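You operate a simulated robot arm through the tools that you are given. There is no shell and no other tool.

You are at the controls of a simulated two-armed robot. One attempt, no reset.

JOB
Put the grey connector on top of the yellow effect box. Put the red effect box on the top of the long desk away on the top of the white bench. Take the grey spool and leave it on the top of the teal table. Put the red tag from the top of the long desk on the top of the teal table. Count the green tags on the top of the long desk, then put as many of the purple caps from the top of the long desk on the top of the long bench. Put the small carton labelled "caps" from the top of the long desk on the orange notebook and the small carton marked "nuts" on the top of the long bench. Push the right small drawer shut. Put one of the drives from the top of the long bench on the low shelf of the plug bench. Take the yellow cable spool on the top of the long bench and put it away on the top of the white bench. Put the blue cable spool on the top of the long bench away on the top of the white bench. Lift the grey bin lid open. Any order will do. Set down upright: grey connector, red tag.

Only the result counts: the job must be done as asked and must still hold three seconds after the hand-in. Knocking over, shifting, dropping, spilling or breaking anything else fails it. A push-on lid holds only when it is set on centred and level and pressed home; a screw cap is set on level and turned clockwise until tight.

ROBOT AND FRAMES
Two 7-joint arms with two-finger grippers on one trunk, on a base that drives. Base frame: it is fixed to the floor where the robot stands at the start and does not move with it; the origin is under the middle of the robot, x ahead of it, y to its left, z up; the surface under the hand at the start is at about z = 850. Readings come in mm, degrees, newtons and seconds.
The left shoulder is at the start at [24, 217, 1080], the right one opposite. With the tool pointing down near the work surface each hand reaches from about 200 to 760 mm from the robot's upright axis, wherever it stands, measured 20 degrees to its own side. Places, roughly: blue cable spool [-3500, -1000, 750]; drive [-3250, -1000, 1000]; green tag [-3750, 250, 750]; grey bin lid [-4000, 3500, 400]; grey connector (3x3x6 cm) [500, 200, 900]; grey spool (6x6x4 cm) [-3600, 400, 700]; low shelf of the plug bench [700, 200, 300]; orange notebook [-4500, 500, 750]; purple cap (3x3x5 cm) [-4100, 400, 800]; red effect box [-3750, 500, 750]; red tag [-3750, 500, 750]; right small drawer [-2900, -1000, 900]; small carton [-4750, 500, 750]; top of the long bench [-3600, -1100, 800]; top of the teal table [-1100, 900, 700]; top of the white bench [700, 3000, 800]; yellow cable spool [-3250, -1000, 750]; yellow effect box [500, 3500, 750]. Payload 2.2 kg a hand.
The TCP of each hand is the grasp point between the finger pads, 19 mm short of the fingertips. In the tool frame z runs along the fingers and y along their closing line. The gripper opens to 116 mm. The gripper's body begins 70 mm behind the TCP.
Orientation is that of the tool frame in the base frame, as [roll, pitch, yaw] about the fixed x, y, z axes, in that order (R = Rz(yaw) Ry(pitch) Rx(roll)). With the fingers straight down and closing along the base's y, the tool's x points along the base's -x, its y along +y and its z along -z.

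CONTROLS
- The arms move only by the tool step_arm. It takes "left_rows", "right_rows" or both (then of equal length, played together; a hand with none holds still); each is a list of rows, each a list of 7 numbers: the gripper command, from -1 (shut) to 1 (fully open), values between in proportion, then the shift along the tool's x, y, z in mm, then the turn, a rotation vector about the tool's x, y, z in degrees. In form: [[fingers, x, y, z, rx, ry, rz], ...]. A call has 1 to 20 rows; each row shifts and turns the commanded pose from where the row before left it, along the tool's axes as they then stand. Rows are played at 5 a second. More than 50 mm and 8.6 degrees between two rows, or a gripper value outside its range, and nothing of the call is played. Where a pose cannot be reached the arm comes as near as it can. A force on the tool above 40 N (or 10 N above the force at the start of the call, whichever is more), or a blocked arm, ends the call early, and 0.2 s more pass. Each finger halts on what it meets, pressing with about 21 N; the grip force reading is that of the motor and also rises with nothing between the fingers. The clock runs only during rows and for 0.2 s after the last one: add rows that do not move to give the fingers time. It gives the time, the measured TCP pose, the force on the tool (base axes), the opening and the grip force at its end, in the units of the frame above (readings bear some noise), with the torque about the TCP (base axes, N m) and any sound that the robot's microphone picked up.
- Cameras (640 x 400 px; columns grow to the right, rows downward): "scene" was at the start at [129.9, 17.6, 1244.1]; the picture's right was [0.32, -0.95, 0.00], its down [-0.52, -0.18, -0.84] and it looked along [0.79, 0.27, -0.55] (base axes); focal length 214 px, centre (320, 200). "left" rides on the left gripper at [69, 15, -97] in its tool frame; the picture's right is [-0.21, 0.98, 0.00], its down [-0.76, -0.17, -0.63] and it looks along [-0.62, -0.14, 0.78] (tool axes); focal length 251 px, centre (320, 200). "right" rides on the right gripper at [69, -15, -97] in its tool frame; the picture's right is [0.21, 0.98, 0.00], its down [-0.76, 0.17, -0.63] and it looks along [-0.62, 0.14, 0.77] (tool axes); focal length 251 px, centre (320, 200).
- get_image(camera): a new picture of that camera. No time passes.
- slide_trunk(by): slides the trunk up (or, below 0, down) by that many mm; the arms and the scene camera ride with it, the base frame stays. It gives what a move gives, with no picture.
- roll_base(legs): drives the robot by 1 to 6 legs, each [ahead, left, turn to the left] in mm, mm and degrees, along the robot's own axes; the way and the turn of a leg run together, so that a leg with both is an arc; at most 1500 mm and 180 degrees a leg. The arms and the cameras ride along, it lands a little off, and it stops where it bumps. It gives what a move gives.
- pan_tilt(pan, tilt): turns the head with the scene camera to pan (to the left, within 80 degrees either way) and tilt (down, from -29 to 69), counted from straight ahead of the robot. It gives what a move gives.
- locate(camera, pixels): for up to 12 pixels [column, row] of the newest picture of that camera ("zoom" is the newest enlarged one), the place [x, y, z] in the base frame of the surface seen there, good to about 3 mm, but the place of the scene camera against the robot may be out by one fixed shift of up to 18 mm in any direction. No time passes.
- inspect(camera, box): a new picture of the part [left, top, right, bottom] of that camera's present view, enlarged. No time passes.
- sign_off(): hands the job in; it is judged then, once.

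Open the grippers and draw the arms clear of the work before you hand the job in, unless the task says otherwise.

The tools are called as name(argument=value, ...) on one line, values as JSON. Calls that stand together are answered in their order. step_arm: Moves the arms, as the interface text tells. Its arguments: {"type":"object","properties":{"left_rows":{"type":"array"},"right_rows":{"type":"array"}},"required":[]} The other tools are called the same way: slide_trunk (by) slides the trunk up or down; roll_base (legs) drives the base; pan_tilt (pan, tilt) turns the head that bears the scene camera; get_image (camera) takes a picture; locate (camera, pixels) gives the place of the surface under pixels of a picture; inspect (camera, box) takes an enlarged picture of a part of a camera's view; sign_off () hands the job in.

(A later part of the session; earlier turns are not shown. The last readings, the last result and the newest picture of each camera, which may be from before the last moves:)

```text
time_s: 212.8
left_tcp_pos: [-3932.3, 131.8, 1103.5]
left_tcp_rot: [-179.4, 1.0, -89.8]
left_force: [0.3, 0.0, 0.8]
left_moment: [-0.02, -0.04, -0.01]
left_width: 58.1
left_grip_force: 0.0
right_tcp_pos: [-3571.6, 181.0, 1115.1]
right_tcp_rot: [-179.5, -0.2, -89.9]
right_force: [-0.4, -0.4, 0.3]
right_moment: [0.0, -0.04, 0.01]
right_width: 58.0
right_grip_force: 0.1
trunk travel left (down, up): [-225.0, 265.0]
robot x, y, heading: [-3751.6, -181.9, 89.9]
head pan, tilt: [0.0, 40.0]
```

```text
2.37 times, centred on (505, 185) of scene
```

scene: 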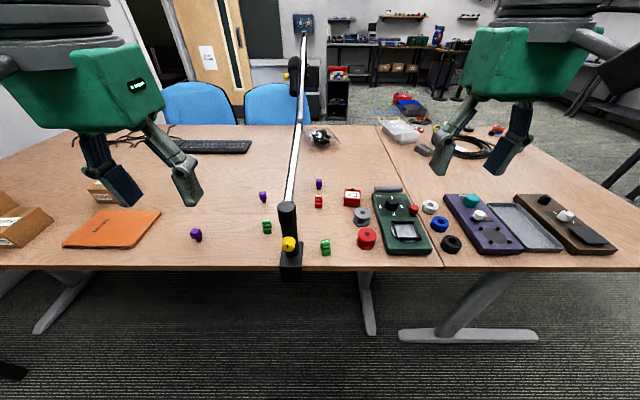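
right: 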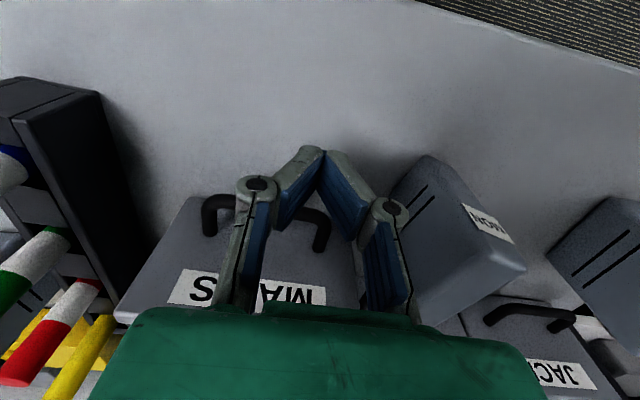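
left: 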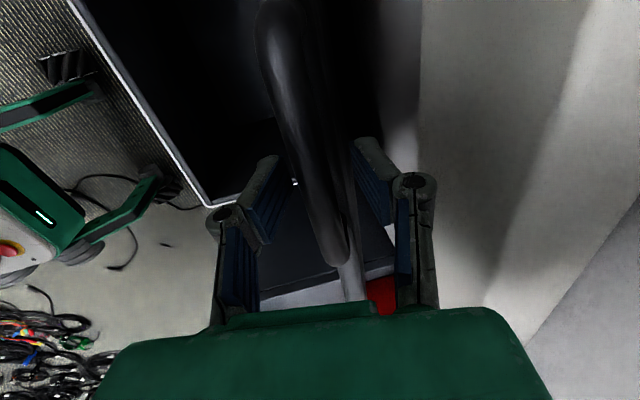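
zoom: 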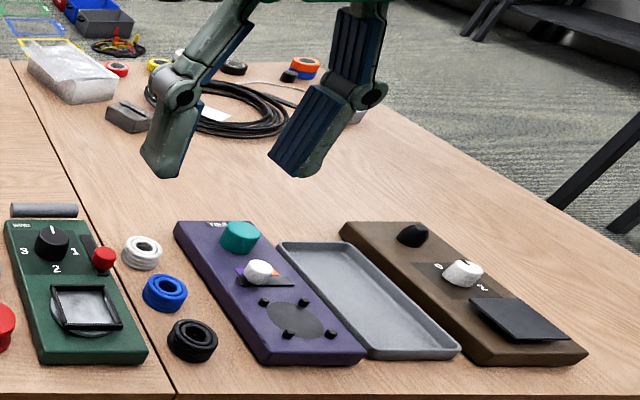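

I see two green PASS tags, three purple caps, one red FAIL tag. To be sure nothing is hidden (e.g. behind the lamp post or hands), I move left and look again from another position.

roll_base(legs=[[0, 450, 0]])

get_image(camera="scene")

inspect(camera="scene", box=[330, 110, 640, 290])

inspect(camera="scene", box=[60, 110, 380, 290])

```text
time_s: 215.5
left_tcp_pos: [-4372.4, 130.7, 1105.5]
left_tcp_rot: [-179.8, 1.0, -89.9]
left_force: [0.5, 1.3, -0.6]
left_moment: [0.0, 0.04, -0.01]
left_width: 57.8
left_grip_force: 0.1
right_tcp_pos: [-4011.5, 177.3, 1114.0]
right_tcp_rot: [-179.8, -0.2, -89.9]
right_force: [0.2, 0.4, 0.5]
right_moment: [0.01, 0.0, -0.01]
right_width: 58.0
right_grip_force: 0.0
trunk travel left (down, up): [-225.0, 265.0]
robot x, y, heading: [-4194.9, -176.4, 90.0]
head pan, tilt: [0.0, 40.0]
```

```text
taken
```

scene: 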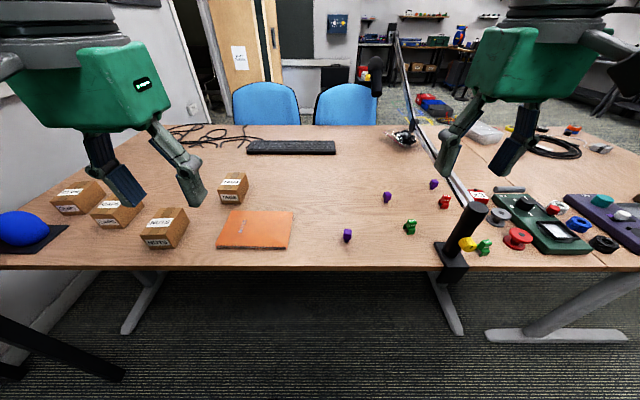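

```text
2.06 times, centred on (485, 200) of scene
```

zoom: 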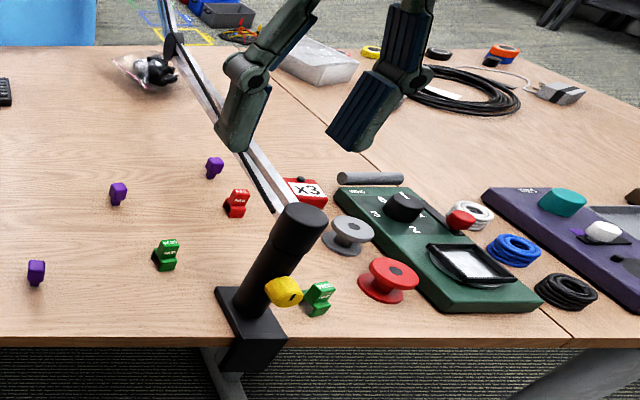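

```text
2.00 times, centred on (220, 200) of scene
```

zoom: 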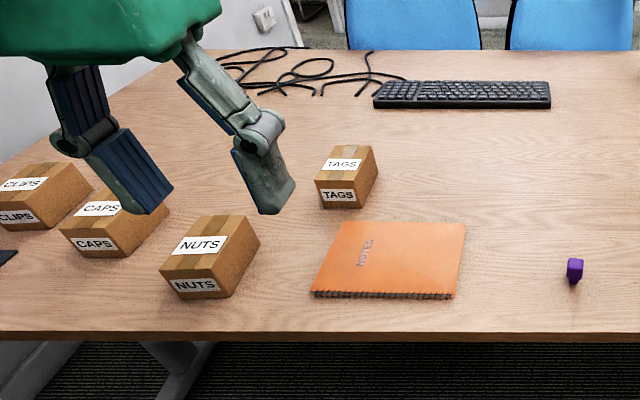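

Still exactly two green tags. Now the cartons: CAPS (115,210), NUTS (165,228), notebook (255,228). I locate them.

locate(camera="scene", pixels=[[163, 215], [163, 240], [145, 228], [186, 228], [112, 203], [115, 222], [93, 215], [135, 210], [255, 230], [230, 180], [75, 190], [240, 213]])

get_image(camera="left")

get_image(camera="right")

```text
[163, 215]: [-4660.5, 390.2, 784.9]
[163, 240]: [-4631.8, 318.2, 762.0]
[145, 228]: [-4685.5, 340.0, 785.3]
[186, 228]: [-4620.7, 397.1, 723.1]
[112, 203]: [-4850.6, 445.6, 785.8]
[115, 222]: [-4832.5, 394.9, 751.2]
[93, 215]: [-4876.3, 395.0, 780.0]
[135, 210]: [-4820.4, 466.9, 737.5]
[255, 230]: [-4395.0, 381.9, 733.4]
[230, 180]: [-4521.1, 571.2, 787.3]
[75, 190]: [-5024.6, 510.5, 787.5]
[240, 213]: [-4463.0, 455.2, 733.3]
```

```text
taken
```

left: 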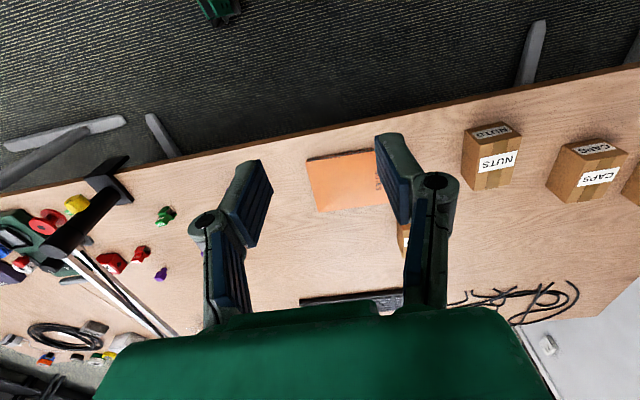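

```text
taken
```

right: 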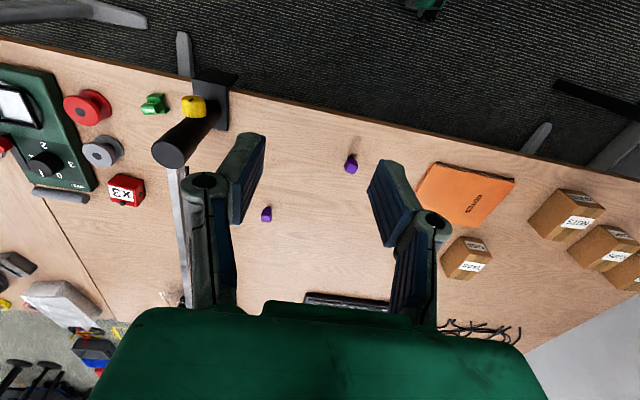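

I move 380 mm left so that the left hand can reach the CAPS carton.

roll_base(legs=[[0, 380, 0]])

step_arm(left_rows=[[1, -45, 15, 0, 0, 0, 0], [1, -45, 15, 0, 0, 0, 0], [1, -45, 15, 0, 0, 0, 0], [1, -45, 15, 0, 0, 0, 0], [1, 0, 0, 40, 0, 0, 0], [1, 0, 0, 40, 0, 0, 0], [1, 0, 0, 0, 0, 0, 0]])

get_image(camera="left")

get_image(camera="scene")

```text
time_s: 217.9
left_tcp_pos: [-4759.6, 130.2, 1104.3]
left_tcp_rot: [-179.4, 1.1, -90.1]
left_force: [-0.4, 0.8, 0.9]
left_moment: [0.0, -0.01, -0.02]
left_width: 57.8
left_grip_force: 0.1
right_tcp_pos: [-4398.8, 176.8, 1116.1]
right_tcp_rot: [-179.5, -0.1, -90.1]
right_force: [-0.5, 0.0, -0.5]
right_moment: [-0.01, -0.02, -0.02]
right_width: 58.0
right_grip_force: 0.0
trunk travel left (down, up): [-225.0, 265.0]
robot x, y, heading: [-4578.5, -179.5, 89.7]
head pan, tilt: [0.0, 40.0]
```

```text
time_s: 219.5
left_tcp_pos: [-4812.4, 311.0, 1028.2]
left_tcp_rot: [-179.8, 1.3, -90.2]
left_force: [0.2, 0.8, -0.3]
left_moment: [0.03, -0.04, -0.02]
left_width: 116.0
left_grip_force: 0.1
right_tcp_pos: [-4392.3, 175.6, 1114.6]
right_tcp_rot: [-179.8, -0.1, -90.1]
right_force: [-0.2, -0.7, 0.0]
right_moment: [0.07, 0.0, -0.03]
right_width: 58.0
right_grip_force: 0.0
trunk travel left (down, up): [-225.0, 265.0]
robot x, y, heading: [-4577.1, -177.7, 89.8]
head pan, tilt: [0.0, 40.0]
```

```text
taken
```

left: 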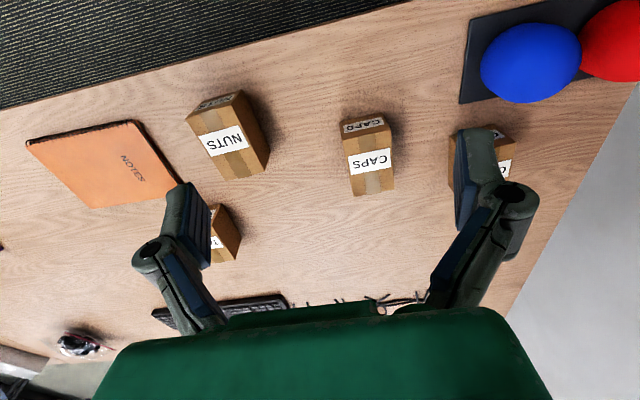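

```text
taken
```

scene: 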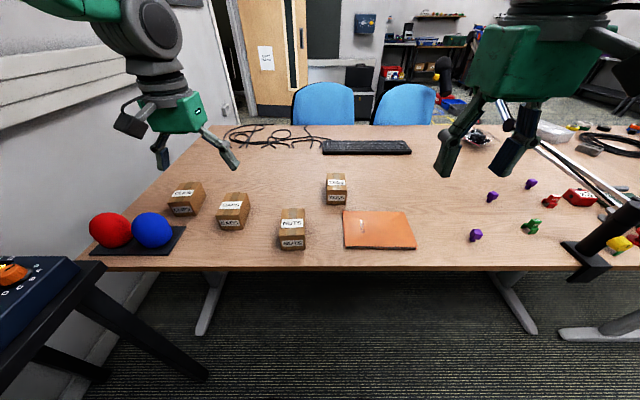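

CAPS carton's top is around (370,160) in the left picture. I locate its corners plus NUTS and the notebook corners.

locate(camera="left", pixels=[[346, 139], [387, 127], [394, 186], [357, 194], [370, 160], [330, 190], [192, 114], [242, 95], [268, 160], [222, 180], [30, 150], [130, 125]])

inspect(camera="left", box=[300, 90, 440, 210])

```text
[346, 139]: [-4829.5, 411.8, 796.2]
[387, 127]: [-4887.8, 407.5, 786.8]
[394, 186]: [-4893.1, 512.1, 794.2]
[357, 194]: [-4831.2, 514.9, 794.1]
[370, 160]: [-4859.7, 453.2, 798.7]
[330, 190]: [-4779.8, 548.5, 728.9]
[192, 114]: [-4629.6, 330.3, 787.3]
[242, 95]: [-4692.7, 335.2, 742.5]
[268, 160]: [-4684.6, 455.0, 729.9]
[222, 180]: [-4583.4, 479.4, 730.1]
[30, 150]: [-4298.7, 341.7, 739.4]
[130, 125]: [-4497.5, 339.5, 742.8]
```

```text
3.33 times, centred on (370, 150) of left
```

zoom: 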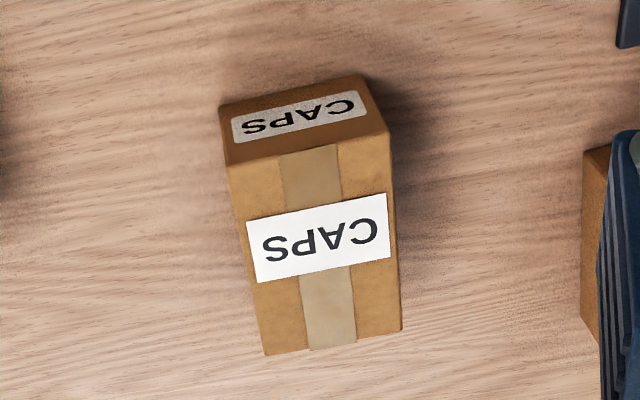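

The CAPS carton spans x -4829…-4892, y 410…514, top z≈797. I move above its centre and down to just above it.

step_arm(left_rows=[[1, -38, 12.2, 0, 0, 0, 0], [1, -38, 12.2, 0, 0, 0, 0], [1, -38, 12.2, 0, 0, 0, 0], [1, -37, 12, 0, 0, 0, 0], [1, 0, 0, 45, 0, 0, 0], [1, 0, 0, 45, 0, 0, 0], [1, 0, 0, 45, 0, 0, 0], [1, 0, 0, 35, 0, 0, 0], [1, 0, 0, 0, 0, 0, 0]])

get_image(camera="left")

```text
time_s: 221.5
left_tcp_pos: [-4858.9, 464.2, 863.4]
left_tcp_rot: [-179.8, 1.2, -90.3]
left_force: [0.5, 0.7, -0.3]
left_moment: [0.01, -0.01, 0.01]
left_width: 115.8
left_grip_force: 0.2
right_tcp_pos: [-4390.8, 174.8, 1114.2]
right_tcp_rot: [-179.9, 0.0, -90.1]
right_force: [0.6, -0.1, -0.1]
right_moment: [0.02, -0.01, 0.01]
right_width: 57.8
right_grip_force: 0.0
trunk travel left (down, up): [-225.0, 265.0]
robot x, y, heading: [-4579.0, -176.0, 89.6]
head pan, tilt: [0.0, 40.0]
```

```text
taken
```

left: 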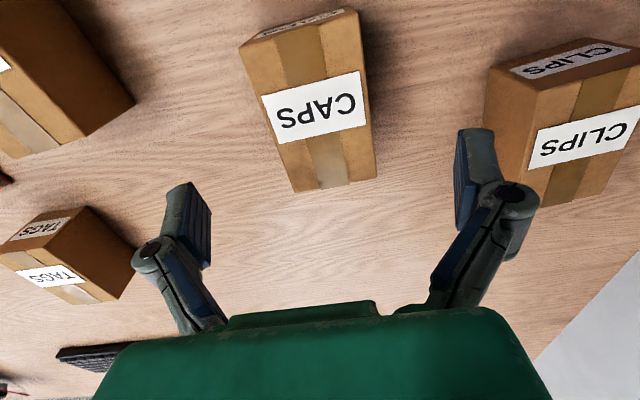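

Aligned. The CLIPS carton is near the right-hand finger in the picture, so I check its edge.

locate(camera="left", pixels=[[495, 100], [545, 195], [500, 140], [245, 50], [372, 120], [290, 190]])

```text
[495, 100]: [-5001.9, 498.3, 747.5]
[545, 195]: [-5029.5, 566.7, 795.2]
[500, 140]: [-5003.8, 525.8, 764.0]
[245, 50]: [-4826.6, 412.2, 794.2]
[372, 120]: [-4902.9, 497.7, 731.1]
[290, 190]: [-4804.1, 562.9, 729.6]
```

Plenty of room (75 mm). I descend and grip the CAPS carton.

step_arm(left_rows=[[1, 0, 1, 40, 0, 0, 0], [1, 0, 0, 35, 0, 0, 0], [1, 0, 0, 20, 0, 0, 0], [1, 0, 0, 0, 0, 0, 0], [0.4, 0, 0, 0, 0, 0, 0], [0.1, 0, 0, 0, 0, 0, 0], [-0.3, 0, 0, 0, 0, 0, 0], [-1, 0, 0, 0, 0, 0, 0], [-1, 0, 0, 0, 0, 0, 0]])

```text
time_s: 223.5
left_tcp_pos: [-4858.7, 467.6, 767.4]
left_tcp_rot: [-179.9, 1.1, -90.2]
left_force: [-0.3, 0.0, 0.0]
left_moment: [0.01, 0.02, 0.04]
left_width: 70.3
left_grip_force: 21.0
right_tcp_pos: [-4389.7, 175.4, 1114.6]
right_tcp_rot: [180.0, -0.1, -90.2]
right_force: [0.0, 0.2, 0.3]
right_moment: [0.02, -0.01, 0.0]
right_width: 58.1
right_grip_force: 0.0
trunk travel left (down, up): [-225.0, 265.0]
robot x, y, heading: [-4581.3, -178.0, 90.1]
head pan, tilt: [0.0, 40.0]
```

Gripped at 70 mm. I lift it 170 mm and shift the base right so that the notebook is in front of the left hand.

step_arm(left_rows=[[-1, 0, 0, -20, 0, 0, 0], [-1, 0, 0, -40, 0, 0, 0], [-1, 0, 0, -45, 0, 0, 0], [-1, 0, 0, -45, 0, 0, 0], [-1, 0, 0, -30, 0, 0, 0], [-1, 40, 0, 0, 0, 0, 0], [-1, 40, 0, 0, 0, 0, 0], [-1, 0, 0, 0, 0, 0, 0]])

roll_base(legs=[[0, -320, 0]])

get_image(camera="scene")

get_image(camera="left")

```text
time_s: 225.3
left_tcp_pos: [-4857.4, 384.7, 944.8]
left_tcp_rot: [-179.9, 1.0, -90.2]
left_force: [-0.2, 0.2, -1.8]
left_moment: [0.01, -0.02, -0.01]
left_width: 70.2
left_grip_force: 21.2
right_tcp_pos: [-4388.1, 177.2, 1112.8]
right_tcp_rot: [180.0, -0.1, -90.1]
right_force: [0.0, 0.3, 0.1]
right_moment: [-0.01, 0.02, -0.02]
right_width: 58.1
right_grip_force: 0.1
trunk travel left (down, up): [-225.0, 265.0]
robot x, y, heading: [-4578.7, -177.2, 89.9]
head pan, tilt: [0.0, 40.0]
```

```text
time_s: 227.4
left_tcp_pos: [-4553.3, 384.1, 940.2]
left_tcp_rot: [-179.0, 1.2, -90.1]
left_force: [-2.2, -0.8, -0.8]
left_moment: [0.01, -0.12, -0.01]
left_width: 70.0
left_grip_force: 20.9
right_tcp_pos: [-4088.5, 173.6, 1116.5]
right_tcp_rot: [-178.9, 0.0, -90.1]
right_force: [-1.3, -0.2, 0.4]
right_moment: [0.04, -0.09, -0.02]
right_width: 58.3
right_grip_force: 0.0
trunk travel left (down, up): [-225.0, 265.0]
robot x, y, heading: [-4261.2, -181.2, 89.8]
head pan, tilt: [0.0, 40.0]
```

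```text
taken
```

scene: 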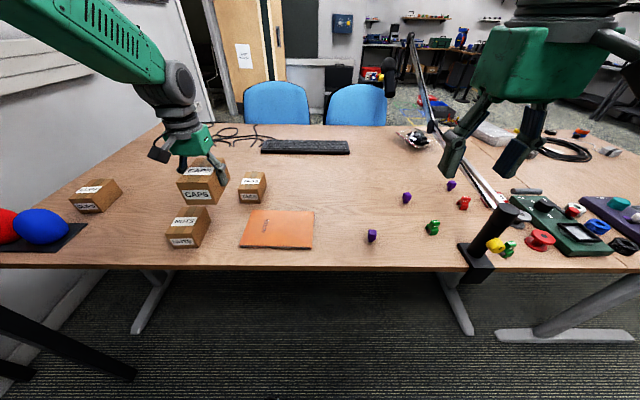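

```text
taken
```

left: 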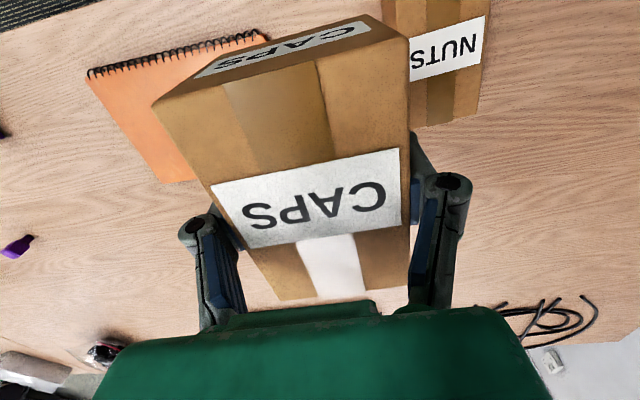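

I locate the notebook's visible corners from the left picture.

locate(camera="left", pixels=[[92, 78], [262, 38], [168, 180], [195, 178], [130, 120], [420, 20], [470, 110], [120, 170]])

locate(camera="scene", pixels=[[240, 246], [310, 247], [252, 212], [313, 213], [278, 230], [250, 192], [205, 235], [220, 170], [371, 236]])

step_arm(left_rows=[[-1, 0, 0, 0, 0, 0, 0]])

```text
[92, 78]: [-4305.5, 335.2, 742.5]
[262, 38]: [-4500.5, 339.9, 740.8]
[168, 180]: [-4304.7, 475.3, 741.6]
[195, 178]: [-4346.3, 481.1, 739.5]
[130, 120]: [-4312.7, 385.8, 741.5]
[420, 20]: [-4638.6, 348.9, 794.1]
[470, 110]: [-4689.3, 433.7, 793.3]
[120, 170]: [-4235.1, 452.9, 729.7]
```

```text
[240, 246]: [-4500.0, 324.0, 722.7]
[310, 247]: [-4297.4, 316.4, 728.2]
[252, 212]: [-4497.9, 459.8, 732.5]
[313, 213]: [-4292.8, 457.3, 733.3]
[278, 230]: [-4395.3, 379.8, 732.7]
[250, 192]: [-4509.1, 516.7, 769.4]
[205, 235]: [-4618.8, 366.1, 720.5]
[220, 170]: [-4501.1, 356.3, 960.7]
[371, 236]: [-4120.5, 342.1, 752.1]
```

```text
time_s: 227.8
left_tcp_pos: [-4521.9, 380.9, 952.2]
left_tcp_rot: [179.2, 1.3, -90.2]
left_force: [2.1, -0.1, -1.1]
left_moment: [-0.05, 0.09, 0.0]
left_width: 69.9
left_grip_force: 20.7
right_tcp_pos: [-4050.6, 170.2, 1112.7]
right_tcp_rot: [179.1, 0.1, -90.3]
right_force: [1.5, 0.3, 0.0]
right_moment: [-0.01, 0.05, 0.04]
right_width: 57.9
right_grip_force: 0.1
trunk travel left (down, up): [-225.0, 265.0]
robot x, y, heading: [-4261.6, -185.1, 89.8]
head pan, tilt: [0.0, 40.0]
```

The arms still sway after the sideways roll (TCP x moved by 30 mm). I wait for it to settle.

step_arm(left_rows=[[-1, 0, 0, 0, 0, 0, 0], [-1, 0, 0, 0, 0, 0, 0], [-1, 0, 0, 0, 0, 0, 0], [-1, 0, 0, 0, 0, 0, 0], [-1, 0, 0, 0, 0, 0, 0]])

step_arm(left_rows=[[-1, 0, 0, 0, 0, 0, 0], [-1, 0, 0, 0, 0, 0, 0]])

get_image(camera="left")

locate(camera="left", pixels=[[92, 78], [262, 38], [168, 180], [130, 120], [420, 20], [470, 110]])

```text
time_s: 229.0
left_tcp_pos: [-4554.9, 380.6, 942.9]
left_tcp_rot: [-179.2, 1.0, -90.0]
left_force: [-0.6, -0.1, -1.9]
left_moment: [0.04, -0.06, -0.02]
left_width: 70.0
left_grip_force: 21.3
right_tcp_pos: [-4088.1, 171.1, 1117.0]
right_tcp_rot: [-179.1, -0.1, -90.1]
right_force: [-0.1, 0.4, 0.3]
right_moment: [0.03, -0.12, 0.0]
right_width: 58.1
right_grip_force: 0.1
trunk travel left (down, up): [-225.0, 265.0]
robot x, y, heading: [-4263.5, -177.7, 89.6]
head pan, tilt: [0.0, 40.0]
```

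```text
time_s: 229.6
left_tcp_pos: [-4535.6, 381.9, 948.1]
left_tcp_rot: [179.8, 1.3, -90.1]
left_force: [0.1, 0.7, -2.0]
left_moment: [-0.03, -0.01, -0.01]
left_width: 69.8
left_grip_force: 21.0
right_tcp_pos: [-4065.2, 169.6, 1113.2]
right_tcp_rot: [179.9, 0.2, -90.2]
right_force: [0.1, -0.5, -0.4]
right_moment: [-0.02, 0.01, 0.03]
right_width: 58.0
right_grip_force: 0.1
trunk travel left (down, up): [-225.0, 265.0]
robot x, y, heading: [-4257.9, -180.8, 89.9]
head pan, tilt: [0.0, 40.0]
```

```text
taken
```

left: 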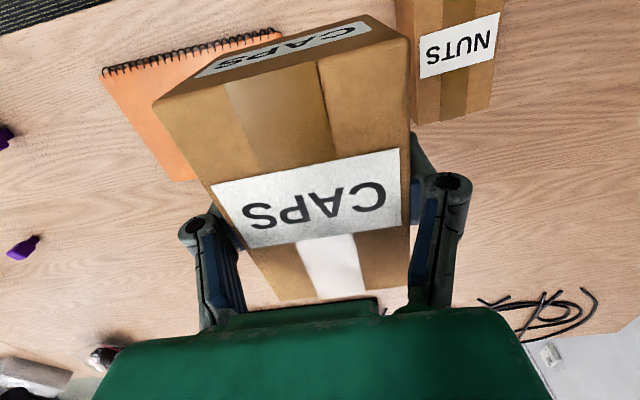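

```text
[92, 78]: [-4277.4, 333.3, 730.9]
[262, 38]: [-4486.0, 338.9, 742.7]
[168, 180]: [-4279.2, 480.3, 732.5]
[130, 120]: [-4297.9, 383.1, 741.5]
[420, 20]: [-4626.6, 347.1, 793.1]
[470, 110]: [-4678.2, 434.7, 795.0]
```

The robot is still rocking a little; I wait longer.

step_arm(left_rows=[[-1, 0, 0, 0, 0, 0, 0], [-1, 0, 0, 0, 0, 0, 0], [-1, 0, 0, 0, 0, 0, 0], [-1, 0, 0, 0, 0, 0, 0], [-1, 0, 0, 0, 0, 0, 0], [-1, 0, 0, 0, 0, 0, 0], [-1, 0, 0, 0, 0, 0, 0], [-1, 0, 0, 0, 0, 0, 0], [-1, 0, 0, 0, 0, 0, 0], [-1, 0, 0, 0, 0, 0, 0]])

step_arm(left_rows=[[-1, 0, 0, 0, 0, 0, 0], [-1, 0, 0, 0, 0, 0, 0]])

step_arm(left_rows=[[-1, 0, 0, 0, 0, 0, 0], [-1, 0, 0, 0, 0, 0, 0]])

```text
time_s: 231.8
left_tcp_pos: [-4529.3, 378.5, 949.7]
left_tcp_rot: [179.7, 1.3, -90.2]
left_force: [0.6, 0.2, -1.1]
left_moment: [0.0, 0.05, -0.01]
left_width: 69.9
left_grip_force: 21.1
right_tcp_pos: [-4059.0, 171.2, 1112.2]
right_tcp_rot: [179.7, -0.3, -90.2]
right_force: [0.5, 0.8, -0.2]
right_moment: [0.0, 0.07, 0.0]
right_width: 58.0
right_grip_force: 0.0
trunk travel left (down, up): [-225.0, 265.0]
robot x, y, heading: [-4253.3, -178.6, 89.8]
head pan, tilt: [0.0, 40.0]
```

```text
time_s: 232.4
left_tcp_pos: [-4549.7, 380.7, 945.2]
left_tcp_rot: [-179.4, 1.2, -90.0]
left_force: [-1.3, 0.2, -1.8]
left_moment: [-0.03, -0.09, 0.01]
left_width: 70.1
left_grip_force: 21.1
right_tcp_pos: [-4082.7, 171.5, 1115.9]
right_tcp_rot: [-179.4, -0.1, -90.0]
right_force: [-1.1, -0.1, -0.4]
right_moment: [0.01, -0.1, 0.0]
right_width: 58.2
right_grip_force: 0.2
trunk travel left (down, up): [-225.0, 265.0]
robot x, y, heading: [-4263.5, -181.0, 89.7]
head pan, tilt: [0.0, 40.0]
```

```text
time_s: 233.0
left_tcp_pos: [-4535.8, 381.0, 948.6]
left_tcp_rot: [179.9, 1.3, -90.1]
left_force: [-0.8, 0.3, -2.3]
left_moment: [-0.01, -0.01, 0.03]
left_width: 69.8
left_grip_force: 21.5
right_tcp_pos: [-4066.2, 170.8, 1114.4]
right_tcp_rot: [179.9, 0.1, -90.1]
right_force: [0.0, 0.4, 1.2]
right_moment: [-0.01, 0.01, 0.01]
right_width: 57.9
right_grip_force: 0.1
trunk travel left (down, up): [-225.0, 265.0]
robot x, y, heading: [-4260.8, -182.7, 89.8]
head pan, tilt: [0.0, 40.0]
```

The sway is fading slowly. I wait some more.

step_arm(left_rows=[[-1, 0, 0, 0, 0, 0, 0], [-1, 0, 0, 0, 0, 0, 0], [-1, 0, 0, 0, 0, 0, 0], [-1, 0, 0, 0, 0, 0, 0], [-1, 0, 0, 0, 0, 0, 0], [-1, 0, 0, 0, 0, 0, 0], [-1, 0, 0, 0, 0, 0, 0], [-1, 0, 0, 0, 0, 0, 0], [-1, 0, 0, 0, 0, 0, 0], [-1, 0, 0, 0, 0, 0, 0], [-1, 0, 0, 0, 0, 0, 0], [-1, 0, 0, 0, 0, 0, 0], [-1, 0, 0, 0, 0, 0, 0], [-1, 0, 0, 0, 0, 0, 0], [-1, 0, 0, 0, 0, 0, 0], [-1, 0, 0, 0, 0, 0, 0], [-1, 0, 0, 0, 0, 0, 0], [-1, 0, 0, 0, 0, 0, 0], [-1, 0, 0, 0, 0, 0, 0], [-1, 0, 0, 0, 0, 0, 0]])

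step_arm(left_rows=[[-1, 0, 0, 0, 0, 0, 0], [-1, 0, 0, 0, 0, 0, 0]])

step_arm(left_rows=[[-1, 0, 0, 0, 0, 0, 0], [-1, 0, 0, 0, 0, 0, 0]])

```text
time_s: 237.2
left_tcp_pos: [-4533.4, 380.1, 949.8]
left_tcp_rot: [179.7, 1.3, -90.0]
left_force: [0.2, -0.5, -1.6]
left_moment: [0.04, 0.01, 0.03]
left_width: 69.8
left_grip_force: 21.6
right_tcp_pos: [-4063.6, 171.3, 1112.6]
right_tcp_rot: [179.8, 0.1, -90.1]
right_force: [0.0, 0.6, 0.7]
right_moment: [0.01, 0.04, 0.0]
right_width: 58.1
right_grip_force: 0.1
trunk travel left (down, up): [-225.0, 265.0]
robot x, y, heading: [-4258.8, -181.5, 89.7]
head pan, tilt: [0.0, 40.0]
```

```text
time_s: 237.8
left_tcp_pos: [-4534.5, 380.4, 948.6]
left_tcp_rot: [179.9, 1.3, -90.1]
left_force: [0.3, -0.4, -2.1]
left_moment: [0.02, 0.04, -0.01]
left_width: 69.8
left_grip_force: 21.0
right_tcp_pos: [-4066.2, 171.4, 1114.6]
right_tcp_rot: [179.9, -0.1, -90.1]
right_force: [0.0, -0.2, 1.0]
right_moment: [0.02, 0.03, 0.0]
right_width: 57.9
right_grip_force: 0.1
trunk travel left (down, up): [-225.0, 265.0]
robot x, y, heading: [-4262.0, -179.5, 89.6]
head pan, tilt: [0.0, 40.0]
```

```text
time_s: 238.4
left_tcp_pos: [-4538.3, 380.6, 947.8]
left_tcp_rot: [-179.9, 1.3, -90.1]
left_force: [-0.8, -0.1, -1.2]
left_moment: [-0.02, -0.02, -0.01]
left_width: 69.5
left_grip_force: 21.3
right_tcp_pos: [-4071.1, 172.1, 1113.4]
right_tcp_rot: [179.9, -0.1, -90.0]
right_force: [-0.2, -1.0, 0.2]
right_moment: [0.01, -0.03, 0.0]
right_width: 58.0
right_grip_force: 0.0
trunk travel left (down, up): [-225.0, 265.0]
robot x, y, heading: [-4261.5, -182.4, 89.6]
head pan, tilt: [0.0, 40.0]
```

Settled at (-4537, 380). Notebook centre is about (-4402, 410), top z≈741. I carry the carton over it and go down close.

step_arm(left_rows=[[-1, -11, -45, 0, 0, 0, 0], [-1, -11, -45, 0, 0, 0, 0], [-1, -11, -45, 0, 0, 0, 0], [-1, 0, 0, 40, 0, 0, 0], [-1, 0, 0, 40, 0, 0, 0], [-1, 0, 0, 40, 0, 0, 0], [-1, 0, 0, 30, 0, 0, 0], [-1, 0, 0, 0, 0, 0, 0], [-1, 0, 0, 0, 0, 0, 0], [-1, 0, 0, 0, 0, 0, 0]])

inspect(camera="scene", box=[200, 150, 360, 270])

```text
time_s: 240.6
left_tcp_pos: [-4400.4, 415.4, 798.2]
left_tcp_rot: [179.9, 1.3, -90.0]
left_force: [-0.2, 0.3, -0.8]
left_moment: [0.01, 0.01, 0.02]
left_width: 69.7
left_grip_force: 21.0
right_tcp_pos: [-4067.8, 171.2, 1112.6]
right_tcp_rot: [179.9, -0.1, -90.2]
right_force: [0.4, -0.2, 0.0]
right_moment: [0.02, -0.02, 0.01]
right_width: 58.0
right_grip_force: 0.1
trunk travel left (down, up): [-225.0, 265.0]
robot x, y, heading: [-4258.5, -182.0, 89.7]
head pan, tilt: [0.0, 40.0]
```

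```text
3.33 times, centred on (280, 210) of scene
```

zoom: 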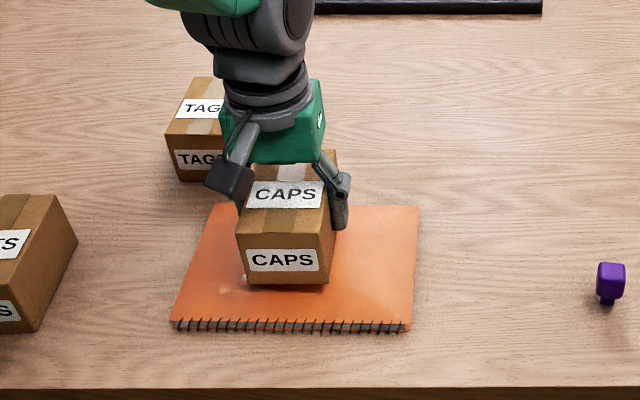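

The carton is above the notebook's middle. I lower gently until contact.

step_arm(left_rows=[[-1, 0, 0, 7, 0, 0, 0], [-1, 0, 0, 6, 0, 0, 0], [-1, 0, 0, 3, 0, 0, 0], [-1, 0, 0, 2, 0, 0, 0], [-1, 0, 0, 0, 0, 0, 0]])

```text
time_s: 241.8
left_tcp_pos: [-4401.0, 416.5, 781.2]
left_tcp_rot: [179.9, 1.2, -90.1]
left_force: [-0.2, -0.4, 1.7]
left_moment: [-0.11, -0.04, 0.0]
left_width: 70.2
left_grip_force: 21.6
right_tcp_pos: [-4066.5, 171.1, 1114.1]
right_tcp_rot: [179.9, -0.1, -90.1]
right_force: [0.9, -0.9, 0.3]
right_moment: [0.0, 0.0, 0.0]
right_width: 57.6
right_grip_force: 0.0
trunk travel left (down, up): [-225.0, 265.0]
robot x, y, heading: [-4263.5, -181.5, 89.6]
head pan, tilt: [0.0, 40.0]
```

step_arm(left_rows=[[-1, 0, 0, 1.5, 0, 0, 0], [-1, 0, 0, 0, 0, 0, 0]])

```text
time_s: 242.4
left_tcp_pos: [-4402.0, 417.4, 780.5]
left_tcp_rot: [-180.0, 1.5, -90.1]
left_force: [-1.1, -2.0, 12.5]
left_moment: [-0.83, -0.38, -0.05]
left_width: 69.7
left_grip_force: 20.9
right_tcp_pos: [-4065.3, 170.0, 1114.3]
right_tcp_rot: [179.8, 0.1, -90.1]
right_force: [-1.1, -0.1, -0.6]
right_moment: [0.05, -0.01, -0.01]
right_width: 58.2
right_grip_force: 0.0
trunk travel left (down, up): [-225.0, 265.0]
robot x, y, heading: [-4260.6, -182.0, 89.7]
head pan, tilt: [0.0, 40.0]
```

Contact. I release and rise.

step_arm(left_rows=[[0.3, 0, 0, 0, 0, 0, 0], [0.5, 0, 0, 0, 0, 0, 0], [0.6, 0, 0, 0, 0, 0, 0], [0.6, 0, 0, -30, 0, 0, 0], [0.6, 0, 0, -45, 0, 0, 0], [0.6, 0, 0, -45, 0, 0, 0], [0.6, 0, 0, -45, 0, 0, 0], [0.6, 0, 0, -45, 0, 0, 0]])

get_image(camera="left")

inspect(camera="scene", box=[160, 150, 360, 270])

```text
time_s: 244.2
left_tcp_pos: [-4399.7, 412.6, 990.7]
left_tcp_rot: [179.9, 1.2, -90.1]
left_force: [0.7, -0.3, 0.5]
left_moment: [-0.01, 0.0, 0.02]
left_width: 93.0
left_grip_force: 0.0
right_tcp_pos: [-4065.3, 169.3, 1113.4]
right_tcp_rot: [179.9, 0.0, -90.1]
right_force: [0.5, -1.1, -0.2]
right_moment: [0.0, -0.01, 0.0]
right_width: 58.0
right_grip_force: 0.1
trunk travel left (down, up): [-225.0, 265.0]
robot x, y, heading: [-4260.8, -176.8, 89.7]
head pan, tilt: [0.0, 40.0]
```

```text
taken
```

left: 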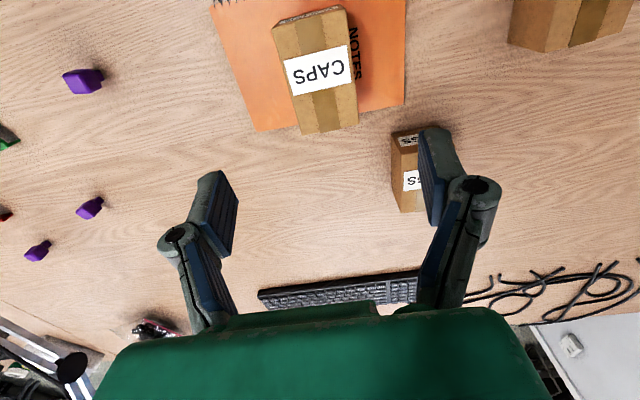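

```text
3.20 times, centred on (260, 210) of scene
```

zoom: 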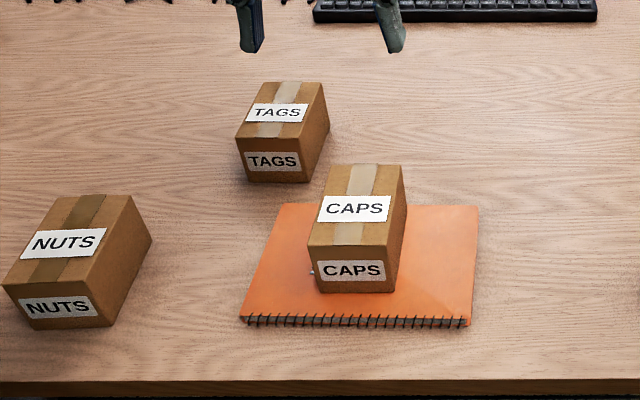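

CAPS sits on the notebook. Next the NUTS carton: I move the left hand over it.

step_arm(left_rows=[[0.8, 0, 42, 0, 0, 0, 0], [0.9, 0, 42, 0, 0, 0, 0], [1, 0, 42, 0, 0, 0, 0], [1, 0, 42, 0, 0, 0, 0], [1, 0, 42, 0, 0, 0, 0], [1, 5, 40, 0, 0, 0, 0], [1, 0, 0, 0, 0, 0, 0], [1, 0, 0, 0, 0, 0, 0]])

get_image(camera="left")

```text
time_s: 246.0
left_tcp_pos: [-4651.9, 408.6, 989.0]
left_tcp_rot: [179.9, 1.3, -90.2]
left_force: [-0.3, 0.7, -0.8]
left_moment: [0.01, 0.01, -0.02]
left_width: 115.8
left_grip_force: 0.0
right_tcp_pos: [-4066.6, 170.9, 1113.3]
right_tcp_rot: [179.9, -0.1, -90.1]
right_force: [0.8, -0.5, -0.5]
right_moment: [0.03, 0.01, -0.02]
right_width: 58.1
right_grip_force: 0.1
trunk travel left (down, up): [-225.0, 265.0]
robot x, y, heading: [-4260.6, -181.3, 89.9]
head pan, tilt: [0.0, 40.0]
```

```text
taken
```

left: 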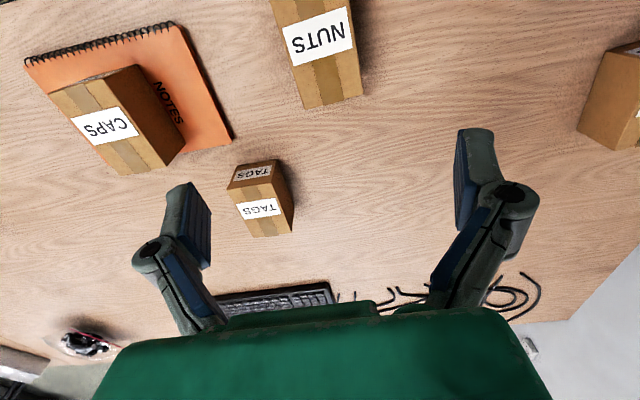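

I locate the visible NUTS corners.

locate(camera="left", pixels=[[305, 106], [360, 93], [272, 8], [345, 4], [318, 40], [268, 15], [358, 60], [290, 60]])

```text
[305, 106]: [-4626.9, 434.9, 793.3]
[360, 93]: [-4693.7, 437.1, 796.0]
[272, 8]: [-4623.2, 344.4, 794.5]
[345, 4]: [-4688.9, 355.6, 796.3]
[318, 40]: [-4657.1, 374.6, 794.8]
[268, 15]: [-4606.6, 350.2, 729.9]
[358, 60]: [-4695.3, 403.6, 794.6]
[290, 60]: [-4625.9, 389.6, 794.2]
```

NUTS is centred at about (-4660, 386). I go down and grip it.

step_arm(left_rows=[[1, 22, 8, 0, 0, 0, 0], [1, 0, 0, 45, 0, 0, 0], [1, 0, 0, 45, 0, 0, 0], [1, 0, 0, 45, 0, 0, 0], [1, 0, 0, 45, 0, 0, 0], [1, 0, 0, 25, 0, 0, 0], [1, 0, 0, 17, 0, 0, 0], [1, 0, 0, 0, 0, 0, 0], [0.4, 0, 0, 0, 0, 0, 0], [0.1, 0, 0, 0, 0, 0, 0], [-0.5, 0, 0, 0, 0, 0, 0], [-1, 0, 0, 0, 0, 0, 0], [-1, 0, 0, 0, 0, 0, 0]])

```text
time_s: 248.8
left_tcp_pos: [-4659.2, 390.9, 765.8]
left_tcp_rot: [-180.0, 1.3, -90.1]
left_force: [0.3, -0.7, -0.1]
left_moment: [-0.06, -0.06, 0.02]
left_width: 71.3
left_grip_force: 21.7
right_tcp_pos: [-4067.7, 170.2, 1112.8]
right_tcp_rot: [179.9, -0.1, -90.1]
right_force: [-0.6, -0.1, 0.2]
right_moment: [0.02, -0.01, -0.01]
right_width: 58.2
right_grip_force: 0.0
trunk travel left (down, up): [-225.0, 265.0]
robot x, y, heading: [-4260.7, -182.5, 89.5]
head pan, tilt: [0.0, 40.0]
```

Gripped at 71 mm. I lift the carton and draw it in, while the right hand goes above the nearest purple cap.

step_arm(left_rows=[[-1, 0, 0, -20, 0, 0, 0], [-1, 0, 0, -40, 0, 0, 0], [-1, 0, 0, -45, 0, 0, 0], [-1, 0, 0, -45, 0, 0, 0], [-1, 0, 0, -45, 0, 0, 0], [-1, 20, -30, -20, 0, 0, 0], [-1, 30, -30, 0, 0, 0, 0], [-1, 30, -30, 0, 0, 0, 0], [-1, 30, -30, 0, 0, 0, 0], [-1, 0, 0, 0, 0, 0, 0]], right_rows=[[0, -40, 12, 0, 0, 0, 0], [0, -40, 12, 0, 0, 0, 0], [0, -40, 12, 0, 0, 0, 0], [0, -10, 14, 0, 0, 0, 0], [0, 0, 0, 40, 0, 0, 0], [0, 0, 0, 40, 0, 0, 0], [0, 0, 0, 40, 0, 0, 0], [0, 0, 0, 30, 0, 0, 0], [0, 0, 0, 0, 0, 0, 0], [0, 0, 0, 0, 0, 0, 0]])

get_image(camera="right")

get_image(camera="scene")

```text
time_s: 251.0
left_tcp_pos: [-4540.8, 277.7, 980.1]
left_tcp_rot: [179.9, 1.1, -90.2]
left_force: [-0.7, -0.3, -1.9]
left_moment: [-0.04, 0.02, 0.0]
left_width: 71.0
left_grip_force: 21.4
right_tcp_pos: [-4119.1, 302.9, 964.1]
right_tcp_rot: [-180.0, -0.1, -90.1]
right_force: [0.1, -0.5, -0.3]
right_moment: [0.01, -0.02, 0.0]
right_width: 57.9
right_grip_force: 0.0
trunk travel left (down, up): [-225.0, 265.0]
robot x, y, heading: [-4261.3, -181.6, 89.8]
head pan, tilt: [0.0, 40.0]
```

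```text
taken
```

right: 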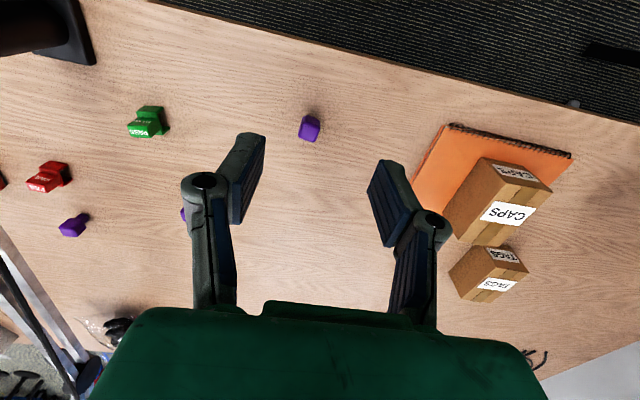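

```text
taken
```

scene: 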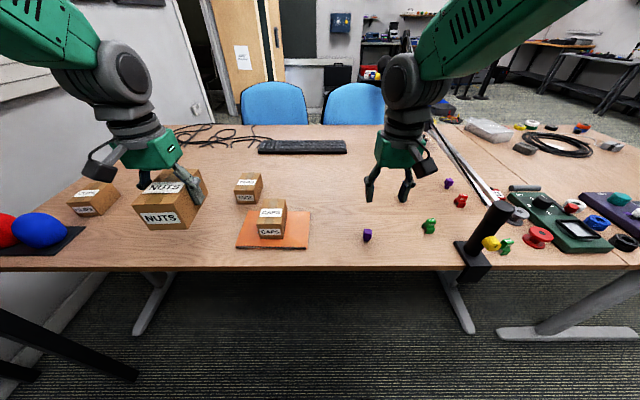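

The cap is at (309,128) in the right picture. I zoom and locate it.

inspect(camera="right", box=[270, 90, 350, 160])

locate(camera="right", pixels=[[309, 135], [309, 128], [310, 120], [302, 130], [318, 130], [312, 112], [148, 122], [48, 178], [74, 225]])

```text
5.71 times, centred on (310, 125) of right
```

zoom: 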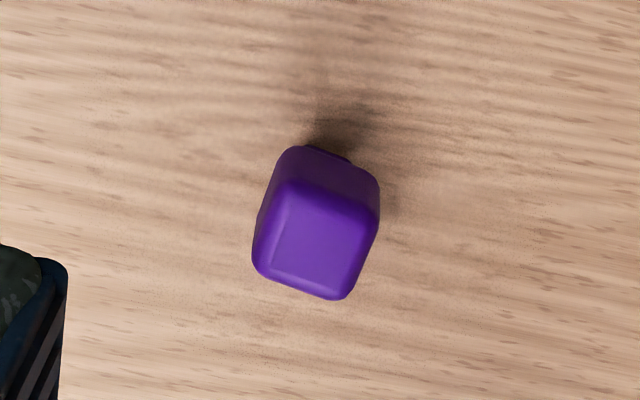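

```text
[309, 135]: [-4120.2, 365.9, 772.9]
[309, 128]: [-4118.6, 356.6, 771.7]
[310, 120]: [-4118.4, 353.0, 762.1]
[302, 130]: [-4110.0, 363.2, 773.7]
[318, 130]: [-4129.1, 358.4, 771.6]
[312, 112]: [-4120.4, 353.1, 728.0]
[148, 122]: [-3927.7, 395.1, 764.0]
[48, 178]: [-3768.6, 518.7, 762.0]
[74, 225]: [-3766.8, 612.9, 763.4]
```

The cap's head is centred at about (-4120, 361), top z≈773. I go down and grip it at z≈759.

step_arm(right_rows=[[0, -29, 1, 0, 0, 0, 0], [0, -29, 0, 0, 0, 0, 0], [0, 0, 0, 45, 0, 0, 0], [0, 0, 0, 45, 0, 0, 0], [0, 0, 0, 45, 0, 0, 0], [0, 0, 0, 40, 0, 0, 0], [0, 0, 0, 20, 0, 0, 0], [0, 0, 0, 10, 0, 0, 0], [0, 0, 0, 0, 0, 0, 0], [-0.5, 0, 0, 0, 0, 0, 0], [-1, 0, 0, 0, 0, 0, 0], [-1, 0, 0, 0, 0, 0, 0]])

get_image(camera="right")

```text
time_s: 253.6
left_tcp_pos: [-4542.3, 276.2, 978.8]
left_tcp_rot: [180.0, 1.2, -90.1]
left_force: [-0.2, -0.5, -1.5]
left_moment: [0.04, 0.01, 0.02]
left_width: 70.8
left_grip_force: 21.1
right_tcp_pos: [-4120.2, 360.7, 760.3]
right_tcp_rot: [-180.0, 0.1, -90.1]
right_force: [0.8, 0.6, 1.1]
right_moment: [0.0, 0.01, -0.02]
right_width: 21.4
right_grip_force: 20.8
trunk travel left (down, up): [-225.0, 265.0]
robot x, y, heading: [-4263.5, -179.0, 89.8]
head pan, tilt: [0.0, 40.0]
```

```text
taken
```

right: 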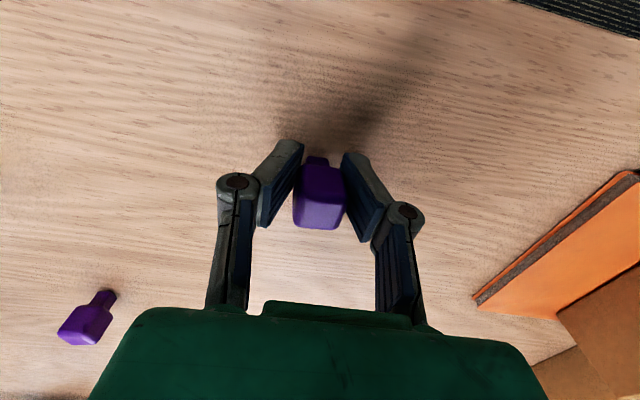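

The cap is held (21 mm). I lift it and draw both hands in before turning to the bench.

step_arm(right_rows=[[-1, 0, 0, -25, 0, 0, 0], [-1, 0, 0, -45, 0, 0, 0], [-1, 0, 0, -45, 0, 0, 0], [-1, 0, 0, -45, 0, 0, 0], [-1, 0, 0, -45, 0, 0, 0], [-1, 40, -15, 0, 0, 0, 0], [-1, 40, -15, 0, 0, 0, 0], [-1, 40, 0, 0, 0, 0, 0], [-1, 40, 0, 0, 0, 0, 0]], left_rows=[[-1, 36, -24, 0, 0, 0, 0], [-1, 36, -24, 0, 0, 0, 0], [-1, 36, -24, 0, 0, 0, 0], [-1, 0, 0, 0, 0, 0, 0], [-1, 0, 0, 0, 0, 0, 0], [-1, 0, 0, 0, 0, 0, 0], [-1, 0, 0, 0, 0, 0, 0], [-1, 0, 0, 0, 0, 0, 0], [-1, 0, 0, 0, 0, 0, 0]])

roll_base(legs=[[-100, 0, 0], [0, 0, -180]])

pan_tilt(pan=0, tilt=30)

get_image(camera="scene")

```text
time_s: 255.6
left_tcp_pos: [-4469.8, 165.1, 977.6]
left_tcp_rot: [-180.0, 1.5, -90.1]
left_force: [0.3, 0.2, -1.5]
left_moment: [0.02, 0.03, 0.0]
left_width: 70.2
left_grip_force: 21.0
right_tcp_pos: [-4090.1, 197.4, 966.6]
right_tcp_rot: [180.0, 0.2, -90.0]
right_force: [0.6, 0.3, 0.0]
right_moment: [0.0, 0.02, 0.02]
right_width: 21.1
right_grip_force: 21.0
trunk travel left (down, up): [-225.0, 265.0]
robot x, y, heading: [-4259.0, -178.0, 89.8]
head pan, tilt: [0.0, 40.0]
```

```text
time_s: 264.1
left_tcp_pos: [-4057.8, -629.4, 977.7]
left_tcp_rot: [-179.9, 1.3, 89.0]
left_force: [-0.5, 0.0, -1.3]
left_moment: [0.0, -0.07, 0.0]
left_width: 70.2
left_grip_force: 20.7
right_tcp_pos: [-4438.2, -656.9, 965.0]
right_tcp_rot: [179.9, 0.1, 89.1]
right_force: [0.1, 0.0, 0.0]
right_moment: [0.04, 0.0, -0.01]
right_width: 20.3
right_grip_force: 20.8
trunk travel left (down, up): [-225.0, 265.0]
robot x, y, heading: [-4259.3, -280.9, -91.3]
head pan, tilt: [0.0, 40.0]
```

```text
time_s: 264.9
left_tcp_pos: [-4058.5, -627.0, 977.6]
left_tcp_rot: [180.0, 1.4, 89.0]
left_force: [0.9, 0.7, -1.3]
left_moment: [-0.01, 0.0, 0.03]
left_width: 70.1
left_grip_force: 21.1
right_tcp_pos: [-4438.5, -653.9, 964.7]
right_tcp_rot: [179.9, 0.3, 89.1]
right_force: [-0.1, -0.4, 0.1]
right_moment: [0.02, -0.01, -0.01]
right_width: 19.9
right_grip_force: 21.2
trunk travel left (down, up): [-225.0, 265.0]
robot x, y, heading: [-4262.1, -279.3, -91.1]
head pan, tilt: [0.0, 30.0]
```

```text
taken
```

scene: 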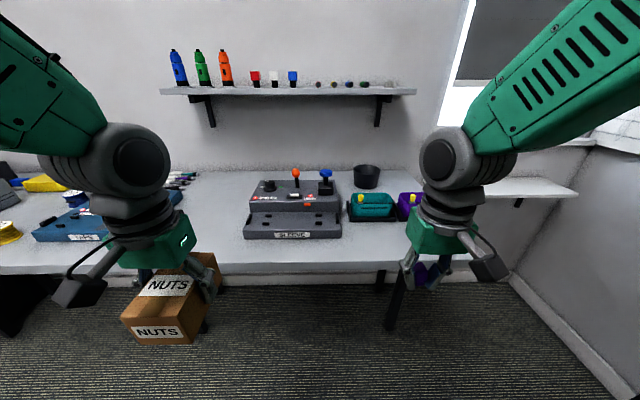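

The purple cap is held (430,270), NUTS in the left hand. I locate free bench surface between the TAPE device and the grey device, and near the right end.

locate(camera="scene", pixels=[[215, 225], [215, 265], [200, 190], [235, 235], [245, 240], [345, 260], [400, 250], [340, 225], [395, 210], [180, 195], [440, 235], [300, 262]])

inspect(camera="scene", box=[0, 150, 260, 290])

inspect(camera="scene", box=[230, 150, 490, 290])

```text
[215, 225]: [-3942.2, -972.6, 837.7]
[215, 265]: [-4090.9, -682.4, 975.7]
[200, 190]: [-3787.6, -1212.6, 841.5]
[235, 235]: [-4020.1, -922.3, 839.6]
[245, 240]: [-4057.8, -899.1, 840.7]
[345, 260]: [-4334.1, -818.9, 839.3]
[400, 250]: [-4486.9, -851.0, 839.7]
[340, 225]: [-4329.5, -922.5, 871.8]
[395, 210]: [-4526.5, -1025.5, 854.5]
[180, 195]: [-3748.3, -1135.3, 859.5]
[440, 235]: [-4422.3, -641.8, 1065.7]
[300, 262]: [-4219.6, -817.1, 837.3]
```

```text
2.46 times, centred on (130, 220) of scene
```

zoom: 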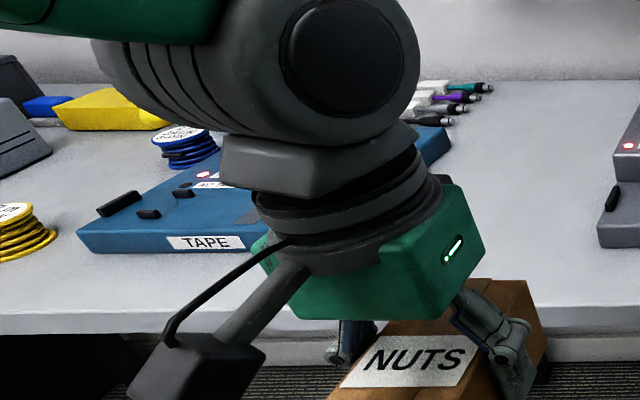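

```text
2.46 times, centred on (360, 220) of scene
```

zoom: 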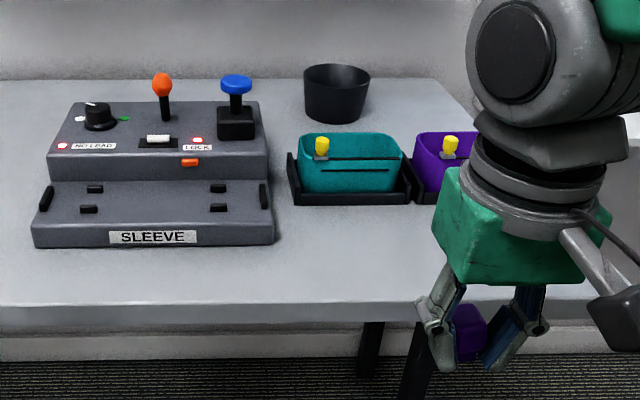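

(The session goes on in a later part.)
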